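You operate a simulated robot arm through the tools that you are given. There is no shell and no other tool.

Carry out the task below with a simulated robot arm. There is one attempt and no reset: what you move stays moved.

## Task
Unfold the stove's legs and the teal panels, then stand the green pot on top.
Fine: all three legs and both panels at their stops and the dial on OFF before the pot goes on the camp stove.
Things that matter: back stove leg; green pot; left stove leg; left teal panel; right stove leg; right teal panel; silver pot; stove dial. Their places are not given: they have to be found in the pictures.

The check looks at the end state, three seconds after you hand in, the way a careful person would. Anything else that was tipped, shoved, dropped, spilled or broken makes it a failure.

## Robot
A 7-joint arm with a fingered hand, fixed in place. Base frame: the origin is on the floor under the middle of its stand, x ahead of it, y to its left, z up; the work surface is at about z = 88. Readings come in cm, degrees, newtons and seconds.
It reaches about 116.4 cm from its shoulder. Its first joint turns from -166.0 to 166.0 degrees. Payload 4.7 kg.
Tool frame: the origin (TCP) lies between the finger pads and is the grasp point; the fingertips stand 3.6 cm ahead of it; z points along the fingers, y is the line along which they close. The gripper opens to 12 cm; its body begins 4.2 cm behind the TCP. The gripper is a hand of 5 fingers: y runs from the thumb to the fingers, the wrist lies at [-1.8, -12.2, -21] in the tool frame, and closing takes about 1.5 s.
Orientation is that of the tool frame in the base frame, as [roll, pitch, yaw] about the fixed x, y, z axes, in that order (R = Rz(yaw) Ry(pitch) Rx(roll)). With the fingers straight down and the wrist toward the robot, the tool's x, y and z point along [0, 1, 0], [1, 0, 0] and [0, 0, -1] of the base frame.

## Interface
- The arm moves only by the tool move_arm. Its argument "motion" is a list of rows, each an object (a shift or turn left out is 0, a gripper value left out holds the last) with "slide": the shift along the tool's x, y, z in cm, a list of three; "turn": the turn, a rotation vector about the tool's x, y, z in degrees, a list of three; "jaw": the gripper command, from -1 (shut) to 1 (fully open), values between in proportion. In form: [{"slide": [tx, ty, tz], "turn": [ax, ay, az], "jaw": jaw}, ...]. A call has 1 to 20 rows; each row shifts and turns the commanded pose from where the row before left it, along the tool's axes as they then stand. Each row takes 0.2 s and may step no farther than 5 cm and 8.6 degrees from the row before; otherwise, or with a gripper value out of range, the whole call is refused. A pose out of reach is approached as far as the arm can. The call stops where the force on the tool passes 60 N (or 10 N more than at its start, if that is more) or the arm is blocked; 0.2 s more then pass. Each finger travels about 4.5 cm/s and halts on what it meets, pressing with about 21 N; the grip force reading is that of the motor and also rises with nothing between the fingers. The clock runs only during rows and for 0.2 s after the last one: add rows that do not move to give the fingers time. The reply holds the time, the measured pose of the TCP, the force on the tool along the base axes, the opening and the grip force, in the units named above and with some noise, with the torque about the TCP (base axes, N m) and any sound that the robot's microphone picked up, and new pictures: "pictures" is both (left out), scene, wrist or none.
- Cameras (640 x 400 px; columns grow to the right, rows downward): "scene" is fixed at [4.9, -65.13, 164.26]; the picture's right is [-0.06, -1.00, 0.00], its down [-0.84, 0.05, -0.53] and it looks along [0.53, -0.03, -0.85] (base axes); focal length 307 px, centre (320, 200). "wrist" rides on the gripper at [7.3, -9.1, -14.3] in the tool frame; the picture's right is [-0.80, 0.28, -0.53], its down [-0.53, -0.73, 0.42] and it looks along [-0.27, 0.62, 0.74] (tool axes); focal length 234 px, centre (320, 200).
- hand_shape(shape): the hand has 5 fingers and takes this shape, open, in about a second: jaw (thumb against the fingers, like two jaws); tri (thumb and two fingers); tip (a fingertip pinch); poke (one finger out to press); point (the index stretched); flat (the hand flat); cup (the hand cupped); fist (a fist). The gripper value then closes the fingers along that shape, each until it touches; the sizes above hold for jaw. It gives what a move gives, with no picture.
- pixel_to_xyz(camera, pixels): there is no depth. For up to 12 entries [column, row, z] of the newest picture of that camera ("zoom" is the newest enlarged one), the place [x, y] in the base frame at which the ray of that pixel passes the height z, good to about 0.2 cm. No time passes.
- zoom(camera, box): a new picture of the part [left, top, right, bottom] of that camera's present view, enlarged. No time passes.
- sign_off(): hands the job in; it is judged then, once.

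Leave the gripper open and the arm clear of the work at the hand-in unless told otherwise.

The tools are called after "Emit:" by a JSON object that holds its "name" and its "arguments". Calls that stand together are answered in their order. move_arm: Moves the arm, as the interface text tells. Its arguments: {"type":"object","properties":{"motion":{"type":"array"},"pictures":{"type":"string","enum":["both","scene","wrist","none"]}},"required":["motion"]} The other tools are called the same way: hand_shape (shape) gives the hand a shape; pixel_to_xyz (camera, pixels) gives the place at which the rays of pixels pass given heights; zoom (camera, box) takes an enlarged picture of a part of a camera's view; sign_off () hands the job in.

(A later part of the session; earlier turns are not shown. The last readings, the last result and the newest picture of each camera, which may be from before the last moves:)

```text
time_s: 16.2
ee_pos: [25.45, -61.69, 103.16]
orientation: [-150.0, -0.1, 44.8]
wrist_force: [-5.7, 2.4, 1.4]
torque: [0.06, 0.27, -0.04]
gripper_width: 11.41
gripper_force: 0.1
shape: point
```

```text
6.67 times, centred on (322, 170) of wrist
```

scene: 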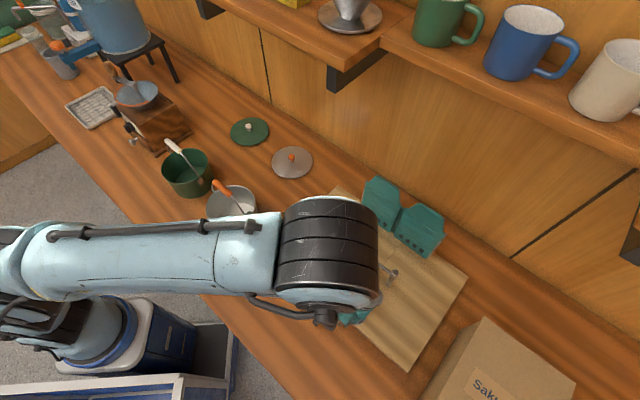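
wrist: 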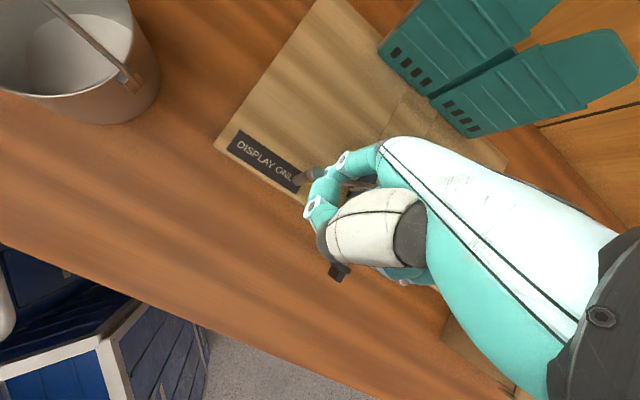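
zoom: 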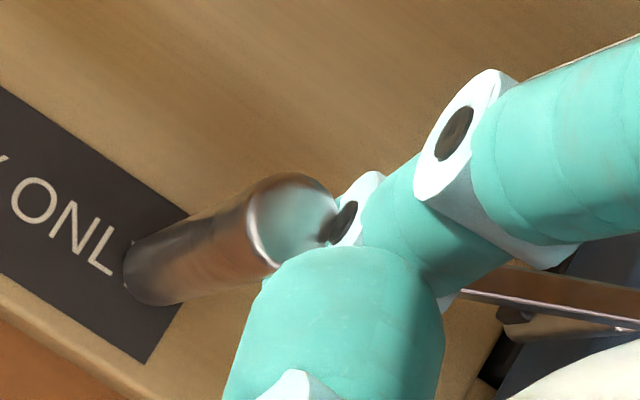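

The post is at (31.2,-63.3), about 74° round, and resistance has started. I'll nudge 0.3 cm further along the arc to see whether it moves or only the force rises.

Emit:
{"name": "move_arm", "arguments": {"motion": [{"slide": [0.08, 0.26, -0.15]}], "pictures": "wrist"}}

Emit:
{"name": "zoom", "arguments": {"camera": "wrist", "box": [290, 140, 354, 200]}}

```text
time_s: 16.6
ee_pos: [25.81, -61.81, 103.11]
orientation: [-150.1, 0.0, 44.9]
wrist_force: [-6.9, 0.9, 1.9]
torque: [0.08, 0.32, -0.06]
gripper_width: 11.43
gripper_force: 0.0
shape: point
```

wrist: 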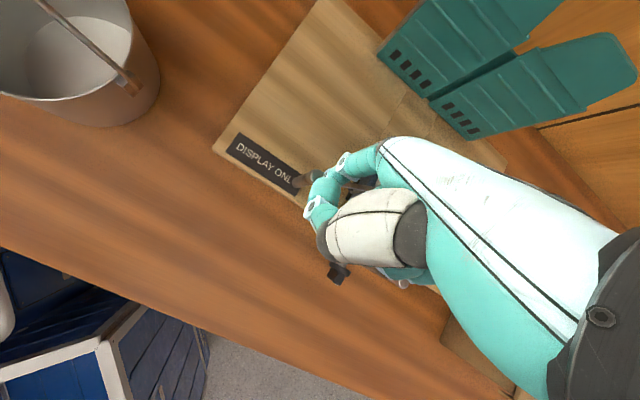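

```text
6.67 times, centred on (322, 170) of wrist
```

zoom: 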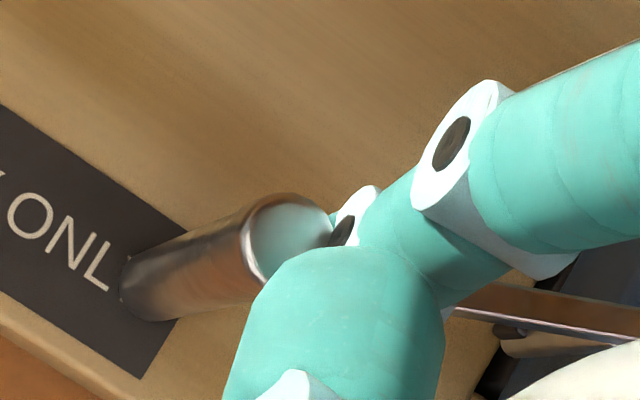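

The post barely moved against the sign while the push-back grew to about 7 N, so the left leg seems to be on its stop. I'll back the finger off toward the front, then lift clear, and look at the scene picture.

Emit:
{"name": "move_arm", "arguments": {"motion": [{"slide": [-0.5, -0.7, 0.4]}, {"slide": [-0.5, -0.7, 0.4]}, {"slide": [0, -2.0, -3.46]}, {"slide": [0, -2.2, -3.8]}, {"slide": [0, -2.2, -3.8]}], "pictures": "both"}}

Emit:
{"name": "zoom", "arguments": {"camera": "wrist", "box": [250, 100, 400, 230]}}

```text
time_s: 17.8
ee_pos: [24.08, -61.45, 116.11]
orientation: [-149.9, -0.2, 44.9]
wrist_force: [0.1, -0.9, 0.7]
torque: [0.02, -0.01, -0.01]
gripper_width: 11.42
gripper_force: 0.0
shape: point
```

scene: 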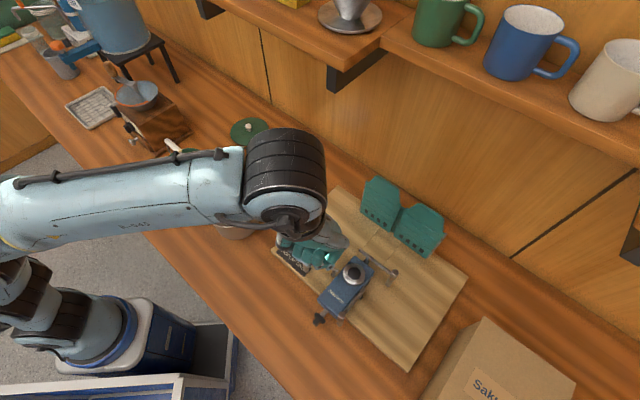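
wrist: 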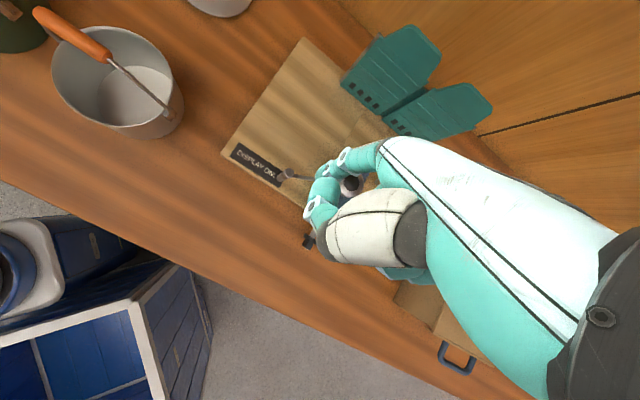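

```text
3.08 times, centred on (325, 165) of wrist
```

zoom: 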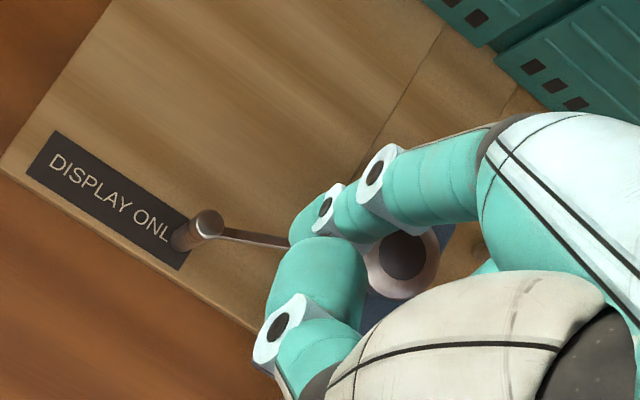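

The left leg's bar now points straight at the burner centre. I'll zoom the scene view to check the right leg and the stove body have stayed put.

Emit:
{"name": "zoom", "arguments": {"camera": "scene", "box": [290, 230, 420, 340]}}

```text
3.64 times, centred on (355, 285) of scene
```

zoom: 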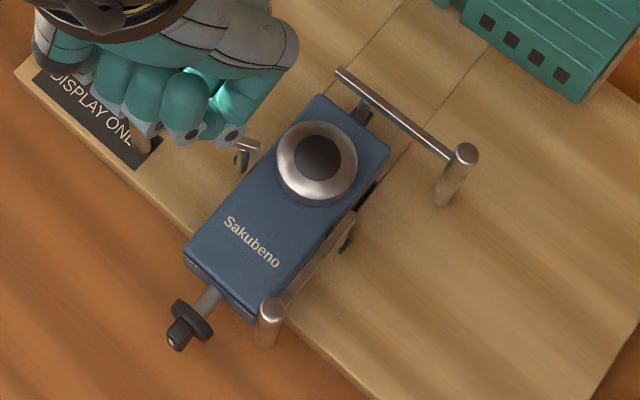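

The stove body hasn't moved. For the right leg I'll go back over the middle of the stove front, about 2.7 cm inside the right post, and come down the same way.

Emit:
{"name": "move_arm", "arguments": {"motion": [{"slide": [-3.22, -0.9, 0.52]}, {"slide": [-3.22, -0.9, 0.52]}, {"slide": [-3.22, -0.9, 0.52]}, {"slide": [0, 1.5, 2.6]}, {"slide": [0, 1.5, 2.6]}, {"slide": [0, 1.5, 2.6]}], "pictures": "wrist"}}

Emit:
{"name": "zoom", "arguments": {"camera": "wrist", "box": [250, 100, 400, 230]}}

```text
time_s: 19.2
ee_pos: [14.93, -66.09, 106.71]
orientation: [-150.1, 0.1, 45.1]
wrist_force: [-0.4, -0.1, 1.5]
torque: [-0.04, 0.0, -0.02]
gripper_width: 11.4
gripper_force: 0.0
shape: point
```

wrist: 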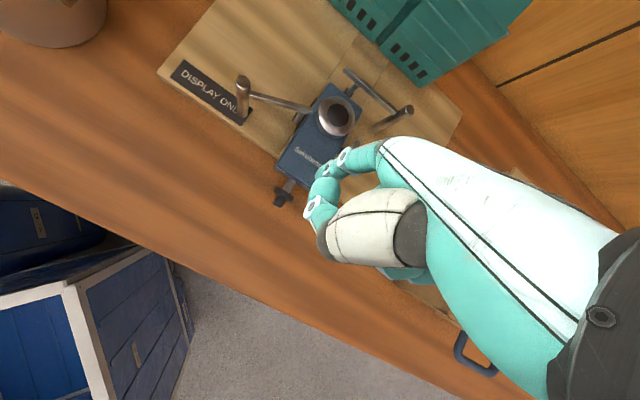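

```text
3.08 times, centred on (325, 165) of wrist
```

zoom: 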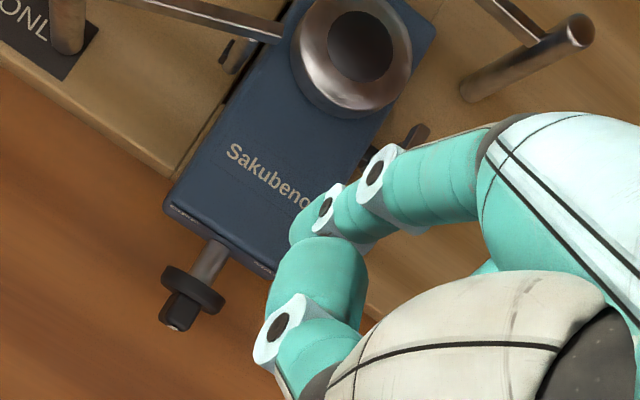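

The left leg is plainly unfolded, its bar aimed at the burner. I'll come down 3.6 cm in small steps, watching the force.

Emit:
{"name": "move_arm", "arguments": {"motion": [{"slide": [0, 0.6, 1.04]}, {"slide": [0, 0.6, 1.04]}, {"slide": [0, 0.6, 1.04]}], "pictures": "wrist"}}

Emit:
{"name": "zoom", "arguments": {"camera": "wrist", "box": [250, 100, 400, 230]}}

```text
time_s: 20.0
ee_pos: [14.92, -66.03, 103.09]
orientation: [-150.0, 0.0, 45.0]
wrist_force: [0.4, -0.3, 0.2]
torque: [-0.02, -0.01, 0.01]
gripper_width: 11.41
gripper_force: 0.1
shape: point
```

wrist: 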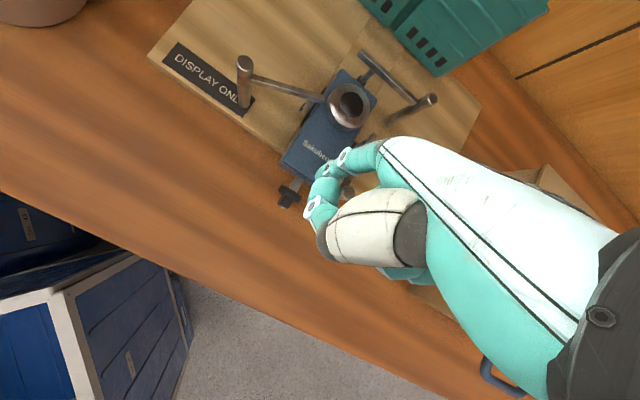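

```text
3.08 times, centred on (325, 165) of wrist
```

zoom: 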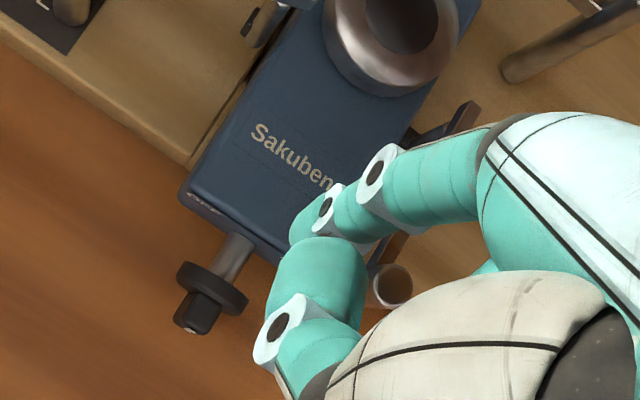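

The right post top shows at about (348,193), just to the outer side of the fingertip. I'll push along tool -x in small steps.

Emit:
{"name": "move_arm", "arguments": {"motion": [{"slide": [-0.9, 0, 0]}, {"slide": [-0.9, 0, 0]}, {"slide": [-0.9, 0, 0]}, {"slide": [-0.9, 0, 0]}], "pictures": "wrist"}}

Emit:
{"name": "zoom", "arguments": {"camera": "wrist", "box": [250, 100, 400, 230]}}

```text
time_s: 21.0
ee_pos: [12.26, -68.59, 103.16]
orientation: [-150.0, 0.0, 45.0]
wrist_force: [0.1, 0.0, 0.7]
torque: [0.01, 0.01, -0.01]
gripper_width: 0.0
gripper_force: 0.0
shape: point
```

wrist: 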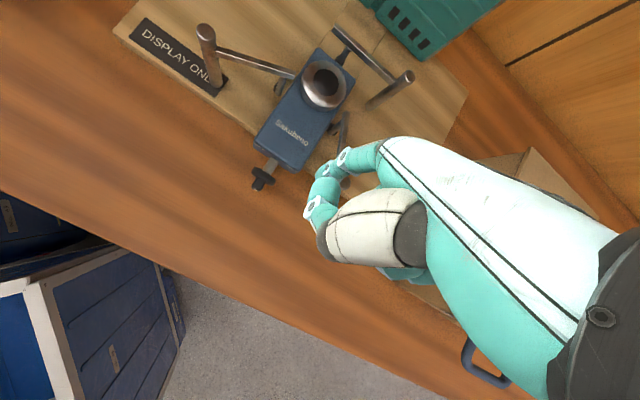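

```text
3.08 times, centred on (325, 165) of wrist
```

zoom: 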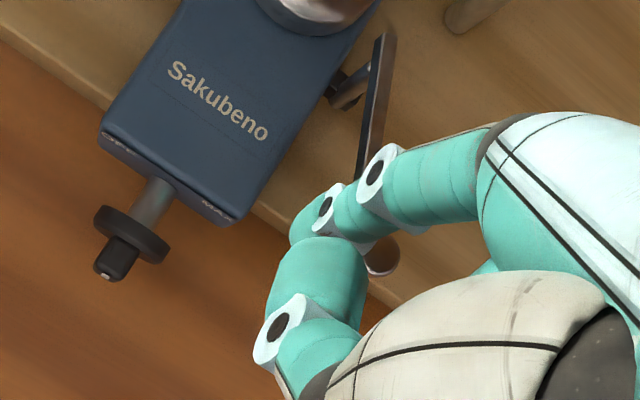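

The right leg is swinging out, with its post top at about (343,183). I'll follow its arc to about 60°.

Emit:
{"name": "move_arm", "arguments": {"motion": [{"slide": [-0.81, 0.2, -0.12]}, {"slide": [-0.81, 0.2, -0.12]}, {"slide": [-0.81, 0.2, -0.12]}, {"slide": [-0.67, 0.455, -0.26]}, {"slide": [-0.67, 0.455, -0.26]}], "pictures": "wrist"}}

Emit:
{"name": "zoom", "arguments": {"camera": "wrist", "box": [250, 100, 400, 230]}}

```text
time_s: 22.2
ee_pos: [11.01, -72.64, 103.33]
orientation: [-150.0, 0.0, 45.0]
wrist_force: [0.5, 0.5, 0.3]
torque: [0.01, 0.0, 0.0]
gripper_width: 0.0
gripper_force: 0.1
shape: point
```

wrist: 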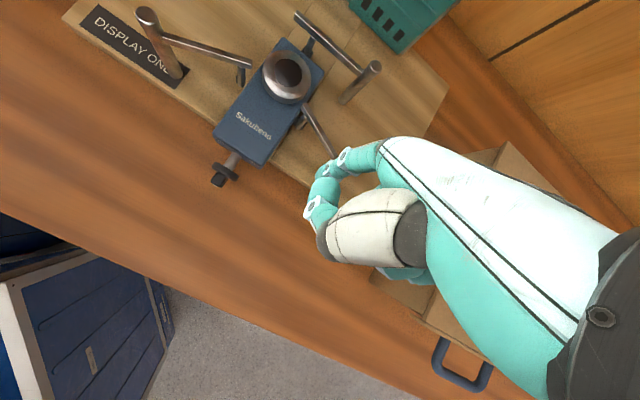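

```text
3.08 times, centred on (325, 165) of wrist
```

zoom: 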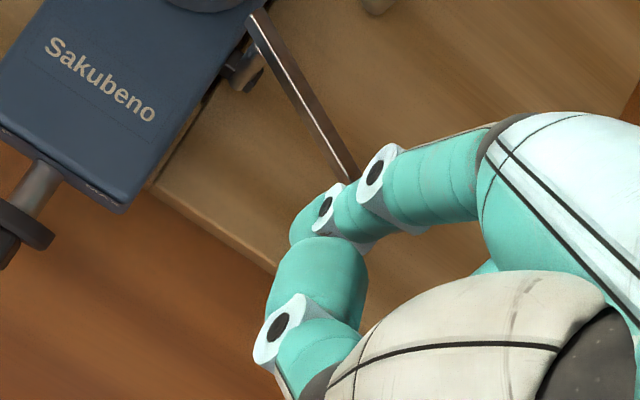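

The right bar is now well out with no force. I'll continue to about 75°, where the left leg stopped, and watch for resistance.

Emit:
{"name": "move_arm", "arguments": {"motion": [{"slide": [-0.52, 0.6, -0.345]}, {"slide": [-0.52, 0.6, -0.345]}], "pictures": "wrist"}}

Emit:
{"name": "zoom", "arguments": {"camera": "wrist", "box": [230, 60, 390, 210]}}

```text
time_s: 22.8
ee_pos: [11.23, -74.19, 103.3]
orientation: [-150.0, -0.1, 44.9]
wrist_force: [-0.8, 11.0, 2.6]
torque: [0.42, -0.12, 0.58]
gripper_width: 11.42
gripper_force: 0.0
shape: point
```

wrist: 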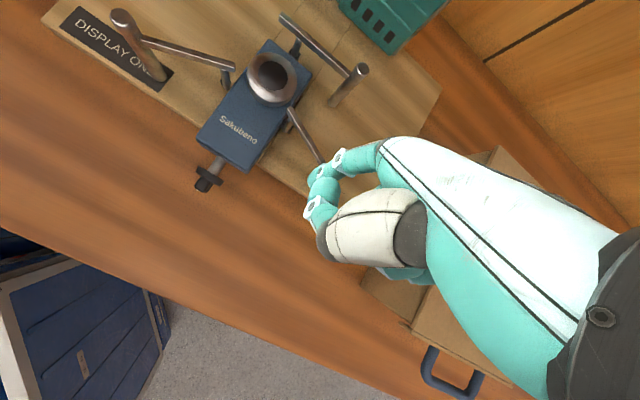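

```text
2.67 times, centred on (310, 135) of wrist
```

zoom: 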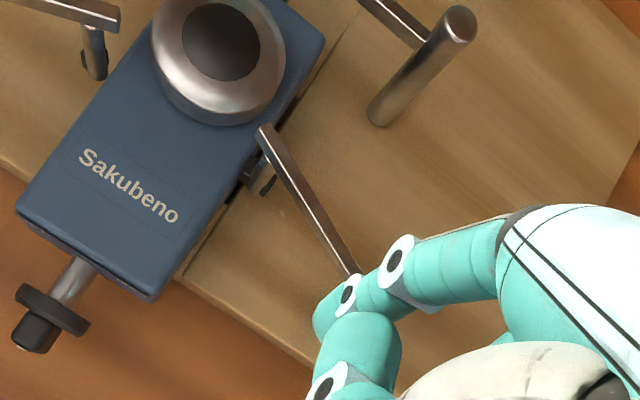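

The push-back jumped to 11 N and the right bar now mirrors the left one, pointing at the burner, so it is on its stop. I'll back off toward the front and lift out.

Emit:
{"name": "move_arm", "arguments": {"motion": [{"slide": [0.4, -0.6, 0.35]}, {"slide": [0.4, -0.7, 0.4]}, {"slide": [0, -2.0, -3.46]}, {"slide": [0, -2.0, -3.46]}, {"slide": [0, -2.0, -3.46]}], "pictures": "wrist"}}

Emit:
{"name": "zoom", "arguments": {"camera": "wrist", "box": [170, 50, 370, 200]}}

```text
time_s: 24.0
ee_pos: [10.85, -72.59, 113.22]
orientation: [-150.1, -0.1, 45.0]
wrist_force: [0.0, 0.5, 0.5]
torque: [-0.04, 0.0, 0.03]
gripper_width: 11.43
gripper_force: 0.0
shape: point
out of reach, approached as far as the arm can: row 5
```

wrist: 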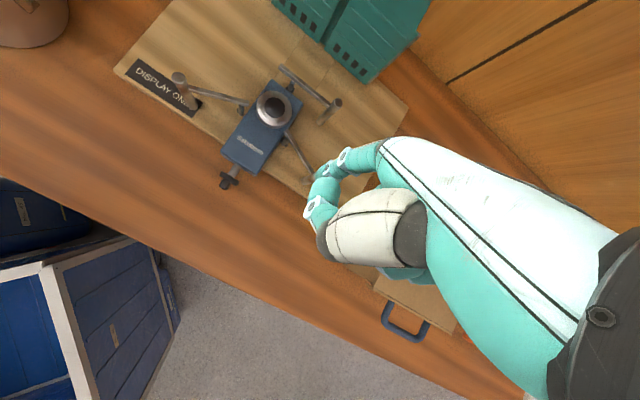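

```text
2.67 times, centred on (270, 125) of wrist
```

zoom: 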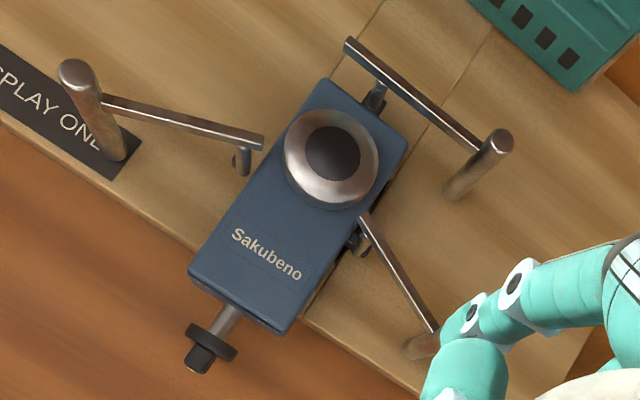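

Both front legs look unfolded. I'll measure both bar directions and the back bar at z = 98.5 to compare them.

Emit:
{"name": "pixel_to_xyz", "arguments": {"camera": "zoom", "pixels": [[108, 102, 98.5], [258, 141, 98.5], [436, 325, 98.5], [364, 222, 98.5], [350, 45, 98.5], [480, 147, 98.5], [333, 153, 95.5], [498, 138, 99], [77, 72, 99], [210, 350, 91.3]]}}

```text
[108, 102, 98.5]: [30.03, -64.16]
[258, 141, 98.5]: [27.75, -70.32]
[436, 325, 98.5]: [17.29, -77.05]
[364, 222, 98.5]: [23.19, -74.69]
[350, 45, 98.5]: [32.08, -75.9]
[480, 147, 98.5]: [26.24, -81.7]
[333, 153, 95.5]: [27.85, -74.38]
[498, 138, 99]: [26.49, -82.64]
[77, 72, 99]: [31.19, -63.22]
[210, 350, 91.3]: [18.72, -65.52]
```

The left bar is 65° from the front and the right bar 67°, so they match and both are at their stops. The back post is at (26.5,-82.6), pivoting near (30.6,-77.4). I'll move the finger, still high, to just in front of the back post.

Emit:
{"name": "move_arm", "arguments": {"motion": [{"slide": [0.63, 2.84, -1.64]}, {"slide": [0.63, 2.84, -1.64]}, {"slide": [0.63, 2.84, -1.64]}], "pictures": "wrist"}}

Emit:
{"name": "zoom", "arguments": {"camera": "wrist", "box": [210, 80, 390, 230]}}

```text
time_s: 24.8
ee_pos: [18.43, -75.1, 111.61]
orientation: [-150.0, 0.1, 44.9]
wrist_force: [-0.3, 1.4, 0.6]
torque: [0.0, -0.01, -0.02]
gripper_width: 11.41
gripper_force: 0.1
shape: point
out of reach, approached as far as the arm can: row 1, 2, 3
```

wrist: 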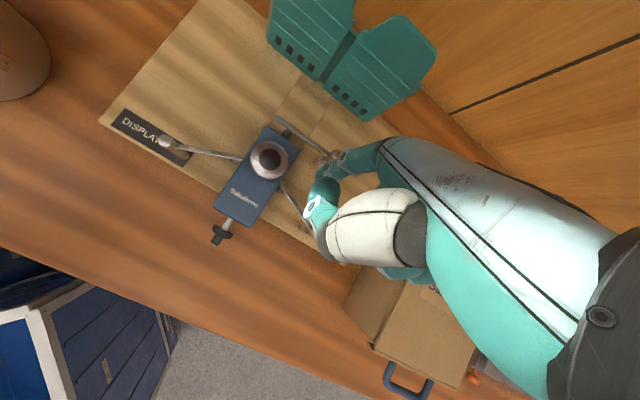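

```text
2.67 times, centred on (300, 155) of wrist
```

zoom: 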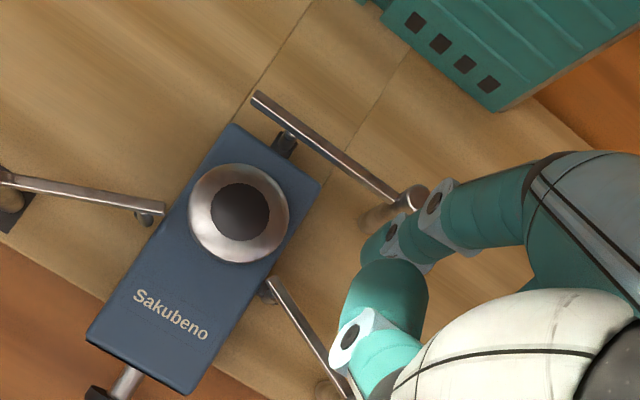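

The arm reported being at its reach limit at this height, so the pose lags slightly. I'll lower 3 cm and compare the pose with what I asked for before going between anything.

Emit:
{"name": "move_arm", "arguments": {"motion": [{"slide": [0, 0.75, 1.3]}, {"slide": [0, 0.75, 1.3]}], "pictures": "wrist"}}

Emit:
{"name": "zoom", "arguments": {"camera": "wrist", "box": [210, 80, 390, 230]}}

```text
time_s: 25.4
ee_pos: [18.4, -75.1, 108.6]
orientation: [-149.9, 0.1, 45.0]
wrist_force: [-0.2, 0.5, -0.2]
torque: [0.03, 0.01, -0.05]
gripper_width: 11.43
gripper_force: 0.0
shape: point
```

wrist: 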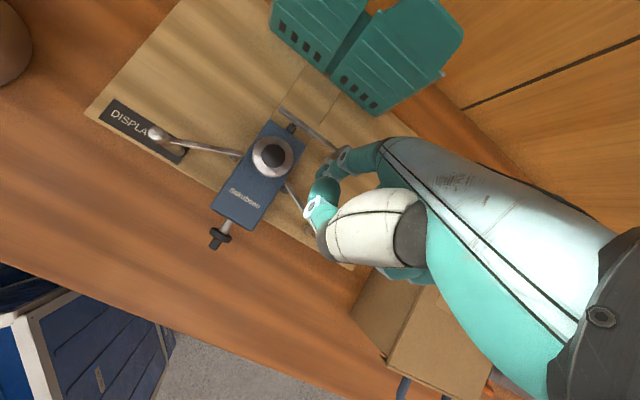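

```text
2.67 times, centred on (300, 155) of wrist
```

zoom: 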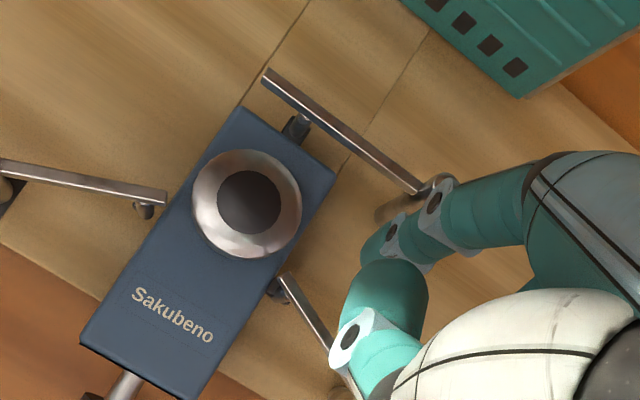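

The command now tracks the pose exactly. I'll shift the finger to in front of the back post and lower halfway, watching for contact with the right leg beneath the hand.

Emit:
{"name": "move_arm", "arguments": {"motion": [{"slide": [-1.7, 2.38, -1.375]}, {"slide": [0, 0.69, 1.19]}, {"slide": [0, 0.69, 1.19]}], "pictures": "wrist"}}

Emit:
{"name": "zoom", "arguments": {"camera": "wrist", "box": [210, 80, 390, 230]}}

```text
time_s: 26.2
ee_pos: [19.11, -77.48, 105.3]
orientation: [-149.9, 0.1, 45.1]
wrist_force: [0.7, -0.5, 0.1]
torque: [0.02, -0.03, -0.03]
gripper_width: 11.42
gripper_force: 0.1
shape: point
out of reach, approached as far as the arm can: row 1
```

wrist: 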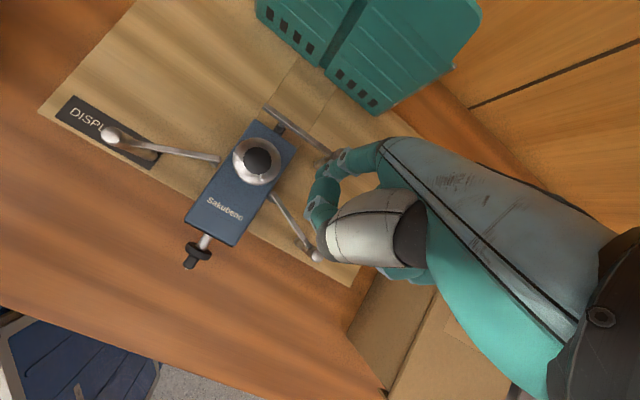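

```text
2.67 times, centred on (300, 155) of wrist
```

zoom: 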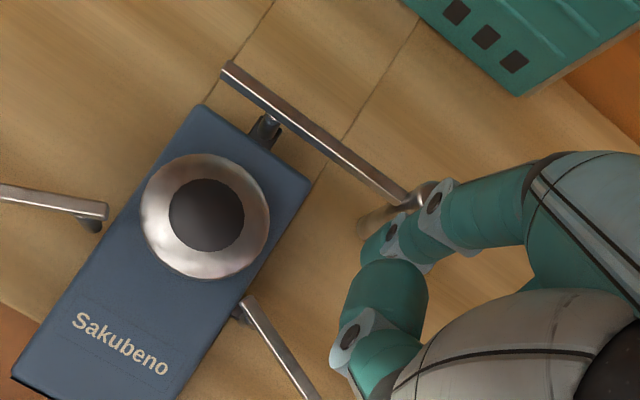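

The finger sits in front of the back post, and my ray estimates put the thumb well above TCP height, clear of the right post. I'll lower the last 2.2 cm.

Emit:
{"name": "move_arm", "arguments": {"motion": [{"slide": [0, 0.55, 0.95]}, {"slide": [0, 0.55, 0.95]}, {"slide": [-0.4, 0.87, -0.5]}], "pictures": "wrist"}}

Emit:
{"name": "zoom", "arguments": {"camera": "wrist", "box": [210, 80, 390, 230]}}

```text
time_s: 27.0
ee_pos: [19.65, -78.23, 103.11]
orientation: [-150.1, 0.0, 45.0]
wrist_force: [-1.3, 0.9, 0.2]
torque: [-0.05, -0.02, 0.0]
gripper_width: 11.42
gripper_force: 0.0
shape: point
```

wrist: 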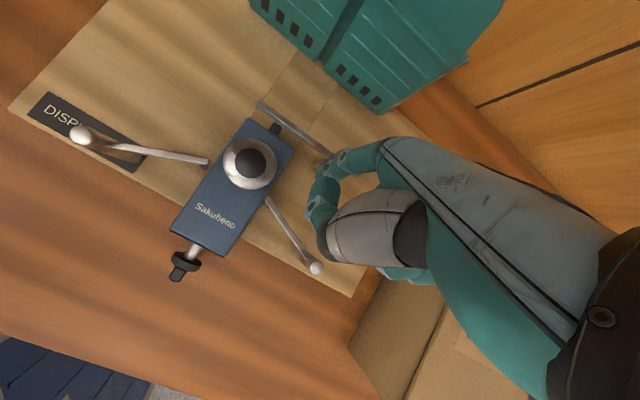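

```text
2.67 times, centred on (300, 155) of wrist
```

zoom: 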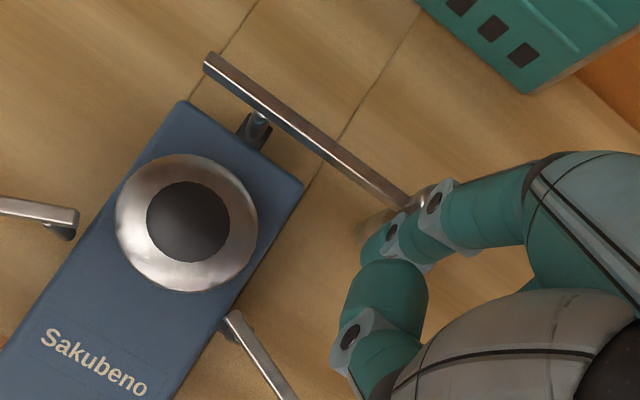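

The finger is at post height with no contact yet. I'll push toward the screen side in small steps to start swinging the back leg.

Emit:
{"name": "move_arm", "arguments": {"motion": [{"slide": [0, 0.78, -0.45]}, {"slide": [0, 0.78, -0.45]}, {"slide": [0, 0.78, -0.45]}, {"slide": [0, 0.78, -0.45]}], "pictures": "wrist"}}

Emit:
{"name": "zoom", "arguments": {"camera": "wrist", "box": [210, 80, 390, 230]}}

```text
time_s: 28.0
ee_pos: [22.03, -80.49, 102.81]
orientation: [-150.1, 0.0, 45.0]
wrist_force: [0.1, -0.1, 0.1]
torque: [-0.05, -0.01, 0.02]
gripper_width: 11.43
gripper_force: 0.1
shape: point
out of reach, approached as far as the arm can: row 4
```

wrist: 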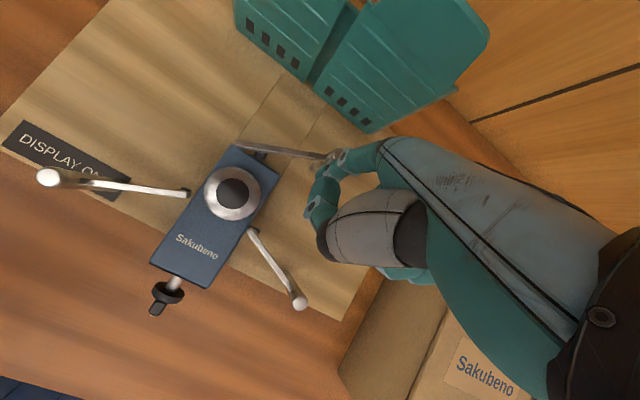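

```text
2.67 times, centred on (300, 155) of wrist
```

zoom: 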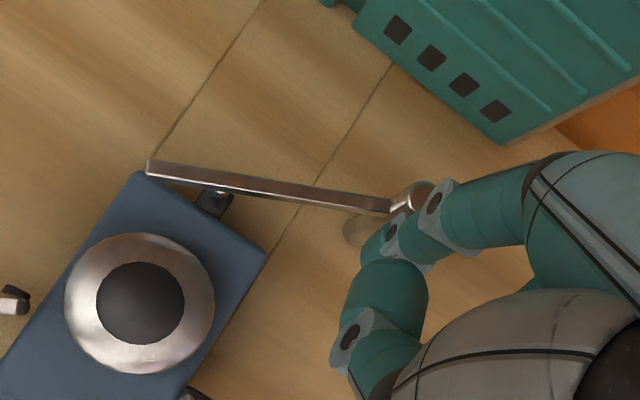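

The back leg is turning, about 30° so far, but the arm is at its reach limit with the hand this upright. I'll lean the hand back 10° about the fingertip, easing off slightly from the post, to gain reach.

Emit:
{"name": "move_arm", "arguments": {"motion": [{"slide": [0, -0.445, 0.87], "turn": [-5, 0, 0]}, {"slide": [0, -0.445, 0.87], "turn": [-5, 0, 0]}], "pictures": "wrist"}}

Emit:
{"name": "zoom", "arguments": {"camera": "wrist", "box": [210, 80, 390, 230]}}

```text
time_s: 28.6
ee_pos: [21.14, -79.42, 101.96]
orientation: [-160.2, 0.1, 45.1]
wrist_force: [-0.3, 0.1, 1.2]
torque: [-0.1, 0.0, -0.01]
gripper_width: 11.4
gripper_force: 0.1
shape: point
```

wrist: 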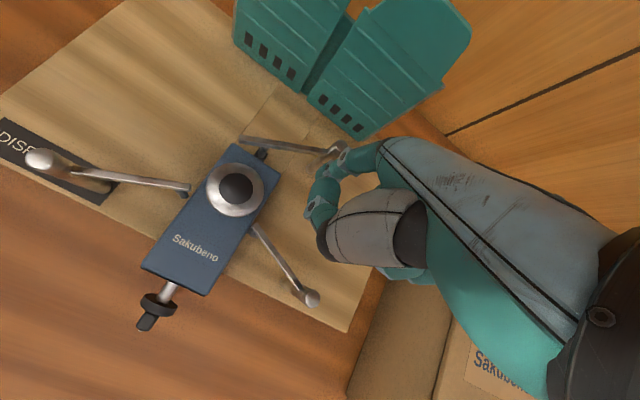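

```text
2.67 times, centred on (300, 155) of wrist
```

zoom: 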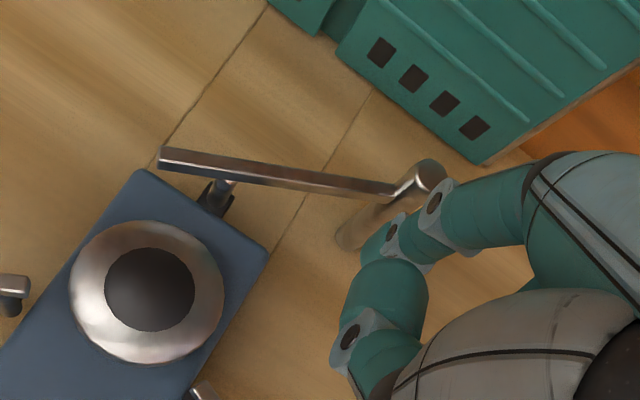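

The tilt is now 20° and the post is still just ahead of the finger. I'll follow the back leg's arc to about 60°.

Emit:
{"name": "move_arm", "arguments": {"motion": [{"slide": [0.2, 1.03, -0.376]}, {"slide": [0.2, 1.03, -0.376]}, {"slide": [0.56, 0.66, -0.24]}, {"slide": [0.56, 0.66, -0.24]}], "pictures": "wrist"}}

Emit:
{"name": "zoom", "arguments": {"camera": "wrist", "box": [210, 80, 390, 230]}}

```text
time_s: 29.6
ee_pos: [24.6, -80.9, 101.81]
orientation: [-160.0, 0.0, 45.0]
wrist_force: [0.2, -0.1, 0.1]
torque: [-0.02, 0.01, 0.0]
gripper_width: 11.43
gripper_force: 0.0
shape: point
```

wrist: 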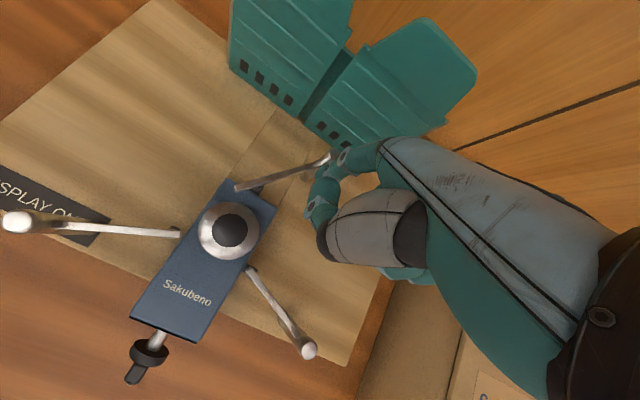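

```text
2.67 times, centred on (300, 155) of wrist
```

zoom: 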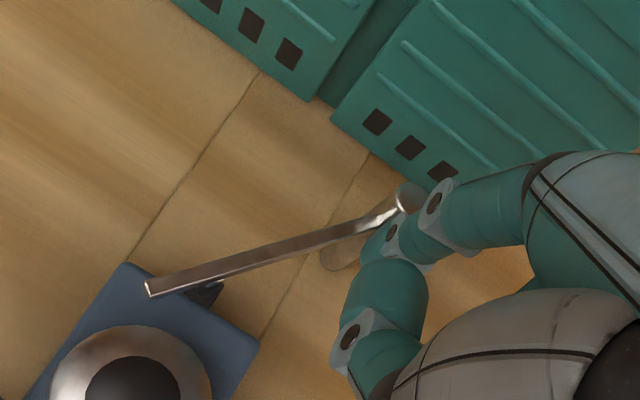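

The back leg is about 60° round and moving freely. I'll continue to 75°, then toward 90°, watching the force and the gap to the screen.

Emit:
{"name": "move_arm", "arguments": {"motion": [{"slide": [0.72, 0.5, -0.18]}, {"slide": [0.72, 0.5, -0.18]}], "pictures": "wrist"}}

Emit:
{"name": "zoom", "arguments": {"camera": "wrist", "box": [210, 80, 390, 230]}}

```text
time_s: 30.2
ee_pos: [26.51, -80.65, 101.81]
orientation: [-160.1, 0.0, 45.0]
wrist_force: [0.5, -0.2, 0.1]
torque: [-0.03, -0.01, 0.03]
gripper_width: 11.44
gripper_force: 0.0
shape: point
```

wrist: 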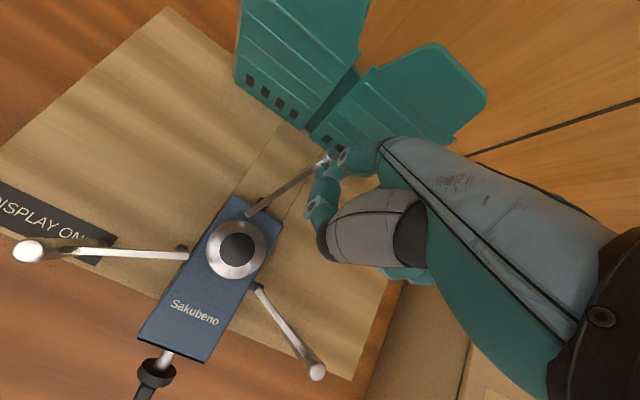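

```text
2.67 times, centred on (300, 155) of wrist
```

zoom: 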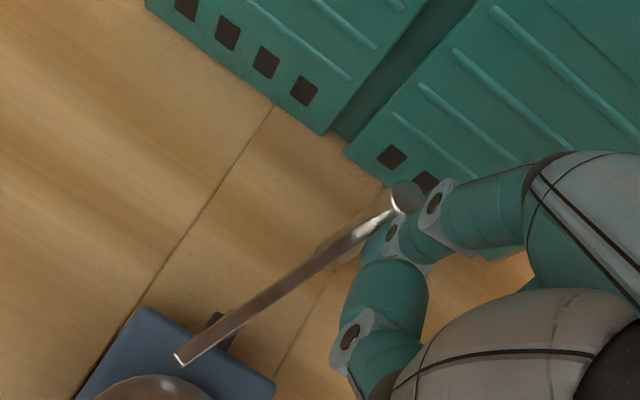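

About 15–20° remain by comparison with the board seams. I'll continue in two small steps.

Emit:
{"name": "move_arm", "arguments": {"motion": [{"slide": [0.83, 0.305, -0.11]}, {"slide": [0.83, 0.305, -0.11]}], "pictures": "wrist"}}

Emit:
{"name": "zoom", "arguments": {"camera": "wrist", "box": [210, 80, 390, 230]}}

```text
time_s: 30.8
ee_pos: [28.0, -79.91, 101.85]
orientation: [-160.0, 0.0, 45.0]
wrist_force: [-0.3, 0.4, -0.2]
torque: [-0.01, 0.02, -0.01]
gripper_width: 11.44
gripper_force: 0.1
shape: point
```

wrist: 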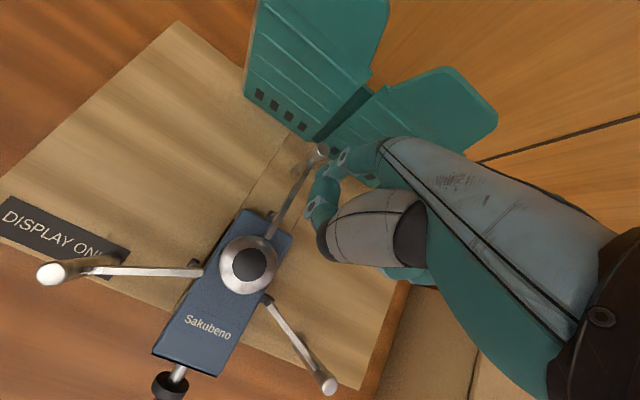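

```text
2.67 times, centred on (300, 155) of wrist
```

zoom: 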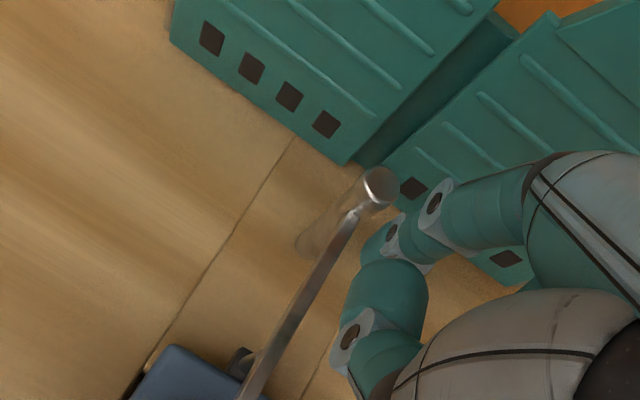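

The bar is almost parallel to the seams and there is still no resistance. I'll push sideways 0.8 cm more in small steps to find the stop.

Emit:
{"name": "move_arm", "arguments": {"motion": [{"slide": [0.4, 0.05, 0]}, {"slide": [0.4, 0, 0]}], "pictures": "wrist"}}

Emit:
{"name": "zoom", "arguments": {"camera": "wrist", "box": [210, 80, 390, 230]}}

```text
time_s: 31.4
ee_pos: [28.69, -79.26, 101.64]
orientation: [-160.0, 0.0, 44.9]
wrist_force: [0.2, -0.7, -0.3]
torque: [0.05, 0.02, -0.01]
gripper_width: 11.42
gripper_force: 0.1
shape: point
```

wrist: 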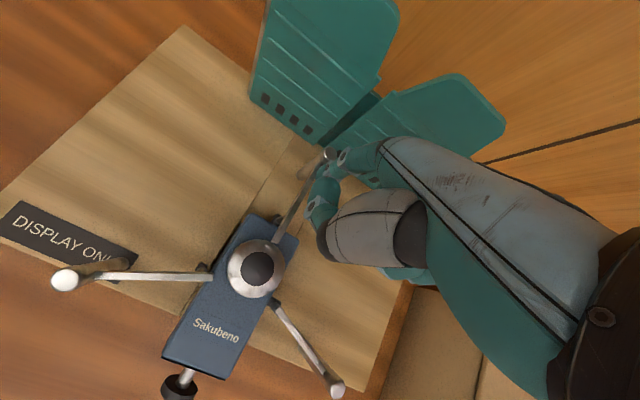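

```text
2.67 times, centred on (300, 155) of wrist
```

zoom: 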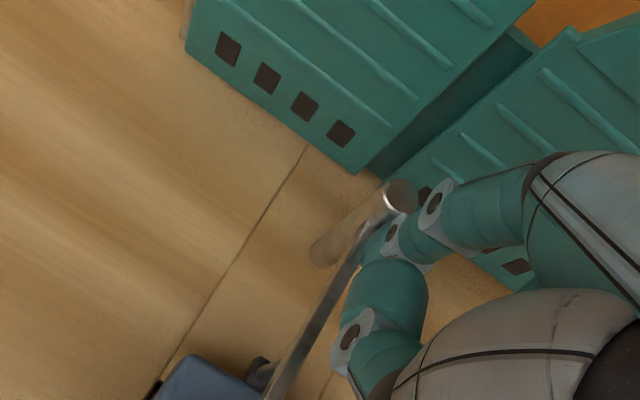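

The post now appears closer to the finger, so it may already be resting at its stop. I'll measure the post and bar now.

Emit:
{"name": "pixel_to_xyz", "arguments": {"camera": "zoom", "pixels": [[402, 195, 99], [372, 222, 98.5], [278, 385, 98.5], [310, 150, 89.5], [170, 370, 89.5]]}}

Emit:
{"name": "move_arm", "arguments": {"motion": [{"slide": [0.4, 0, 0]}], "pictures": "wrist"}}

Emit:
{"name": "zoom", "arguments": {"camera": "wrist", "box": [210, 80, 390, 230]}}

```text
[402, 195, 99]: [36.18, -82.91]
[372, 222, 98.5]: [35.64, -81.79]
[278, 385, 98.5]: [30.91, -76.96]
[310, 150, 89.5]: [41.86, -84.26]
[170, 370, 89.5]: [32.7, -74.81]
```

```text
time_s: 31.8
ee_pos: [28.84, -79.12, 101.76]
orientation: [-160.0, 0.0, 44.9]
wrist_force: [-1.8, -1.2, 0.9]
torque: [-0.04, 0.03, -0.1]
gripper_width: 11.43
gripper_force: 0.1
shape: point
```

wrist: 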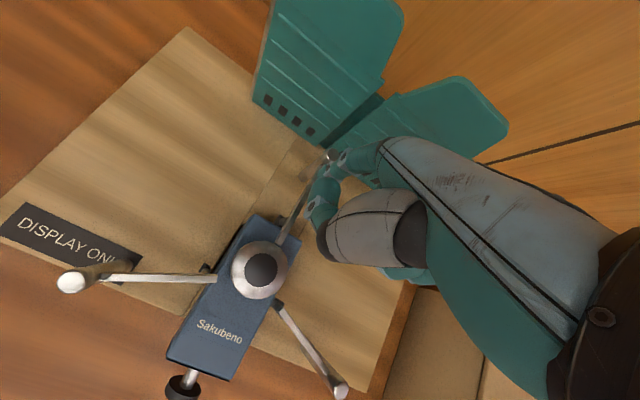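

```text
2.67 times, centred on (300, 155) of wrist
```

zoom: 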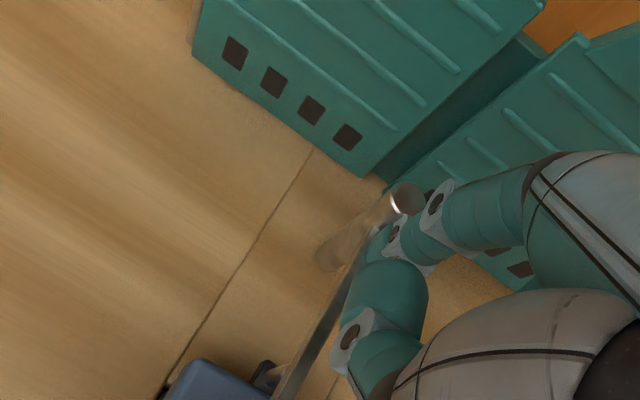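

The bar's bearing is -45.6°, straight back, and the finger now meets resistance. One more 0.3 cm push should confirm the stop.

Emit:
{"name": "move_arm", "arguments": {"motion": [{"slide": [0.3, 0, 0]}, {"slide": [0, 0, 0]}], "pictures": "wrist"}}

Emit:
{"name": "zoom", "arguments": {"camera": "wrist", "box": [210, 80, 390, 230]}}

```text
time_s: 32.4
ee_pos: [29.04, -78.8, 101.72]
orientation: [-160.0, 0.0, 45.0]
wrist_force: [-3.8, -2.8, 1.4]
torque: [-0.15, 0.1, -0.28]
gripper_width: 11.4
gripper_force: 0.0
shape: point
```

wrist: 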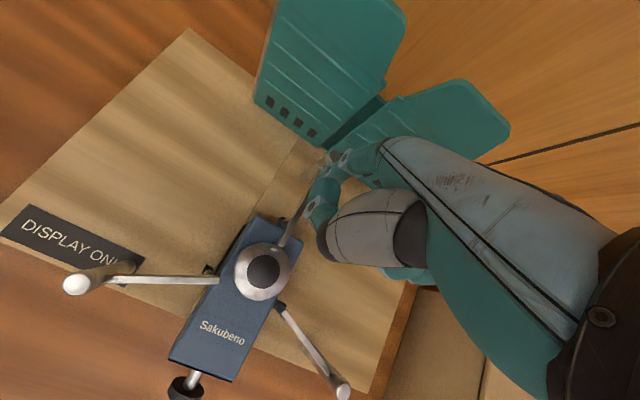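

```text
2.67 times, centred on (300, 155) of wrist
```

zoom: 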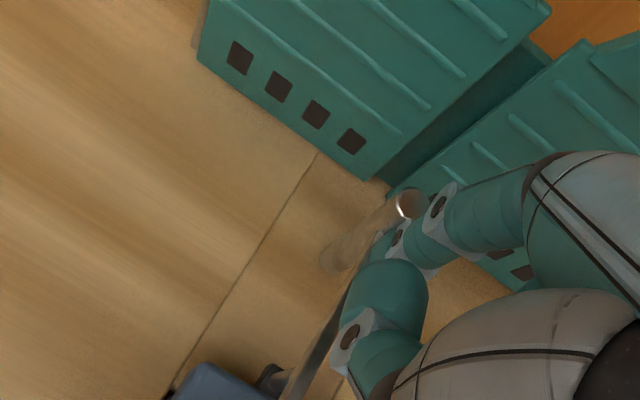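

The back leg is against its stop, straight back at about 4.7 N. Next I'll free the finger sideways and lift. I'll also check where the mug shelf is, because it hangs over the screen.

Emit:
{"name": "move_arm", "arguments": {"motion": [{"slide": [-0.8, -0.3, 0.1]}, {"slide": [-1.2, -0.5, 0.2]}, {"slide": [0, -2.5, -2.2]}, {"slide": [0, -2.5, -2.2]}, {"slide": [0, -2.5, -2.2]}, {"slide": [0, -2.5, -2.2]}], "pictures": "both"}}

Emit:
{"name": "pixel_to_xyz", "arguments": {"camera": "scene", "pixels": [[500, 110, 130], [500, 110, 135], [420, 65, 130], [420, 65, 135], [600, 160, 130], [600, 160, 135], [415, 30, 138], [520, 70, 138], [600, 115, 138]]}}

```text
time_s: 33.8
ee_pos: [22.82, -75.04, 113.32]
orientation: [-159.9, -0.1, 45.1]
wrist_force: [-0.1, 0.1, -0.5]
torque: [0.04, 0.04, 0.02]
gripper_width: 0.0
gripper_force: 0.0
shape: point
```

scene: 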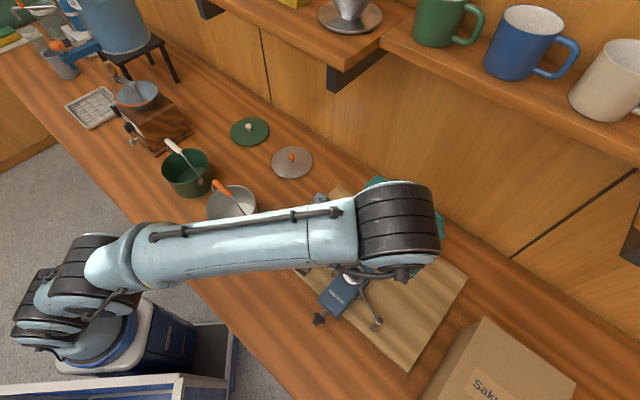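
wrist: 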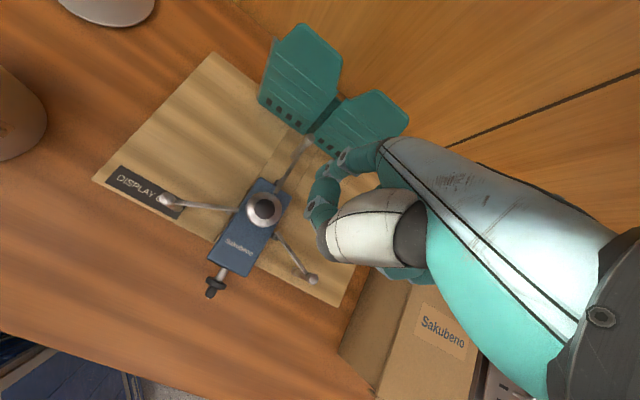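

```text
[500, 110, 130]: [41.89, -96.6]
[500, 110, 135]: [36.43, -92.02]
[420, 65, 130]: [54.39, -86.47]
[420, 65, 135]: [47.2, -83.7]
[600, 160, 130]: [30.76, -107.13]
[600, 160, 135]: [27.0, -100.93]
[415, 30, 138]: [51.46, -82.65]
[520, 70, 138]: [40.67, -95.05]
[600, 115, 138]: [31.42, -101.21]
```

The shelf bottom seems to be above z = 130, so a hand reaching in at about z = 110 goes under it. I'll zoom the wrist view on the screen panels to fix the tab heights and positions.

Emit:
{"name": "zoom", "arguments": {"camera": "wrist", "box": [240, 10, 432, 130]}}

Emit:
{"name": "pixel_to_xyz", "arguments": {"camera": "zoom", "pixels": [[320, 200, 100]]}}

```text
3.33 times, centred on (336, 70) of wrist
```

zoom: 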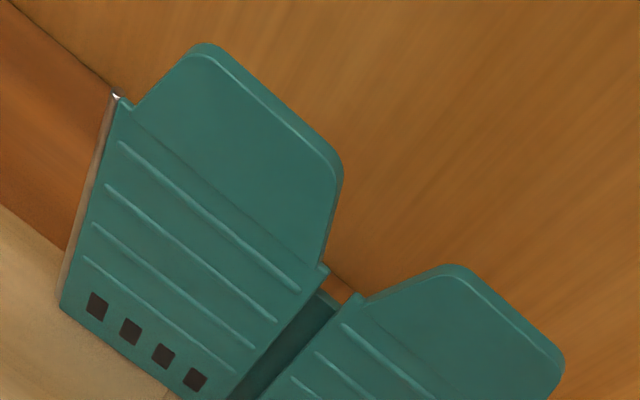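

```text
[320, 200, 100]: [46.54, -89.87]
```

I'll convert the tab corners and shoulder corners at the estimated heights.

Emit:
{"name": "pixel_to_xyz", "arguments": {"camera": "zoom", "pixels": [[205, 43, 107], [205, 43, 108], [338, 160, 107], [338, 160, 106], [325, 265, 103.3], [116, 96, 103.3], [116, 96, 104.3], [455, 264, 107], [562, 360, 107], [356, 297, 103.3], [335, 292, 102], [62, 305, 89.5]]}}

Emit:
{"name": "pixel_to_xyz", "arguments": {"camera": "scene", "pixels": [[376.5, 175.2, 107], [399, 189, 106], [398.5, 187.5, 107], [401, 204, 103.3], [366.5, 180.3, 103.3], [418, 202.8, 107], [443, 219, 106], [407, 208, 103.3]]}}

```text
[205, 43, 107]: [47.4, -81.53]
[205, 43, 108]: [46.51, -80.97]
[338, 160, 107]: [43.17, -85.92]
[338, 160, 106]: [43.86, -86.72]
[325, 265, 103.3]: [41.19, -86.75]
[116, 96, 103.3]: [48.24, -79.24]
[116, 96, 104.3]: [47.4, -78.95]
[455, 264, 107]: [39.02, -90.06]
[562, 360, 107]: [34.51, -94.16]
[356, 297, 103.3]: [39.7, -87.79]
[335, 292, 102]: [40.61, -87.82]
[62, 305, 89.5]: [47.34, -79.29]
```

```text
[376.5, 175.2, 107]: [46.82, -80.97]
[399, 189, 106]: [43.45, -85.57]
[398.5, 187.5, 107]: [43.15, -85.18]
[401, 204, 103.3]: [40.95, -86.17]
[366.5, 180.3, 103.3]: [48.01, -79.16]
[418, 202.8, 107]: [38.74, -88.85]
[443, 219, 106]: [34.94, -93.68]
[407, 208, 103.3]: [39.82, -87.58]
```

Both views agree: the tab tops are at z ≈ 107.3, the pins end at z ≈ 103.3 with the left pin at (47.9,-79.1), and the back of the tabs is near depth line 91. I'll set the hand level at yaw 30 for more reach while it is still over the stove's free air.

Emit:
{"name": "move_arm", "arguments": {"motion": [{"turn": [-6.7, 0, 0]}, {"turn": [-6.7, 0, 0]}, {"turn": [-6.6, 0, 0]}, {"turn": [0, 0, 7.5]}, {"turn": [0, 0, 7.5]}, {"slide": [0, 0, -0.8]}], "pictures": "wrist"}}

```text
time_s: 35.2
ee_pos: [22.57, -75.12, 114.19]
orientation: [-180.0, 0.0, 30.1]
wrist_force: [-0.4, -0.1, 0.0]
torque: [0.0, 0.0, -0.04]
gripper_width: 0.0
gripper_force: 0.1
shape: point
```

wrist: 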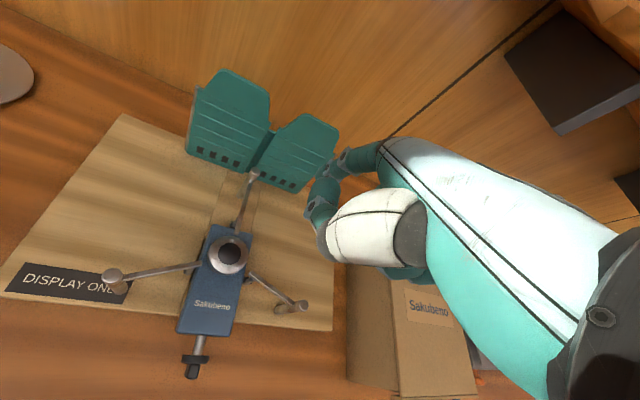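

The hand is level and all three legs look right in this view. I'll carry the finger over the top of the left tab at a tip height of about 110.5, toward a spot just behind it.

Emit:
{"name": "move_arm", "arguments": {"motion": [{"slide": [3.0, 3.18, 0]}, {"slide": [3.0, 3.18, 0]}, {"slide": [3.0, 3.18, 0]}], "pictures": "both"}}

Emit:
{"name": "zoom", "arguments": {"camera": "wrist", "box": [220, 80, 412, 230]}}

```text
time_s: 36.0
ee_pos: [34.89, -79.0, 114.21]
orientation: [-180.0, 0.1, 29.8]
wrist_force: [0.0, 0.4, 0.6]
torque: [0.02, -0.04, 0.01]
gripper_width: 0.02
gripper_force: 0.1
shape: point
```

scene: 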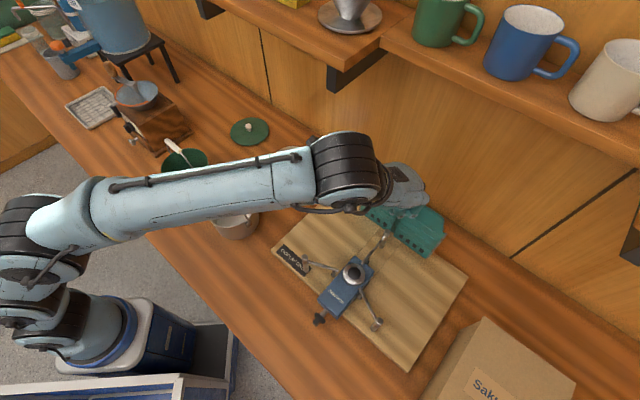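
wrist: 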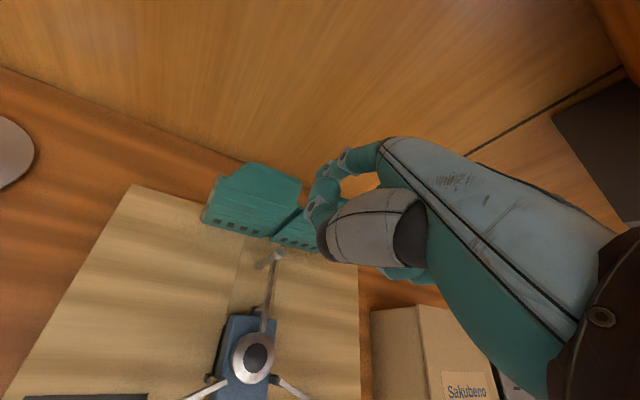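

```text
2.67 times, centred on (316, 155) of wrist
```

zoom: 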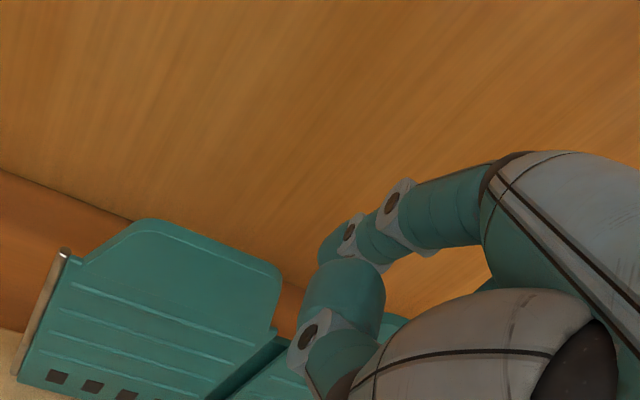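

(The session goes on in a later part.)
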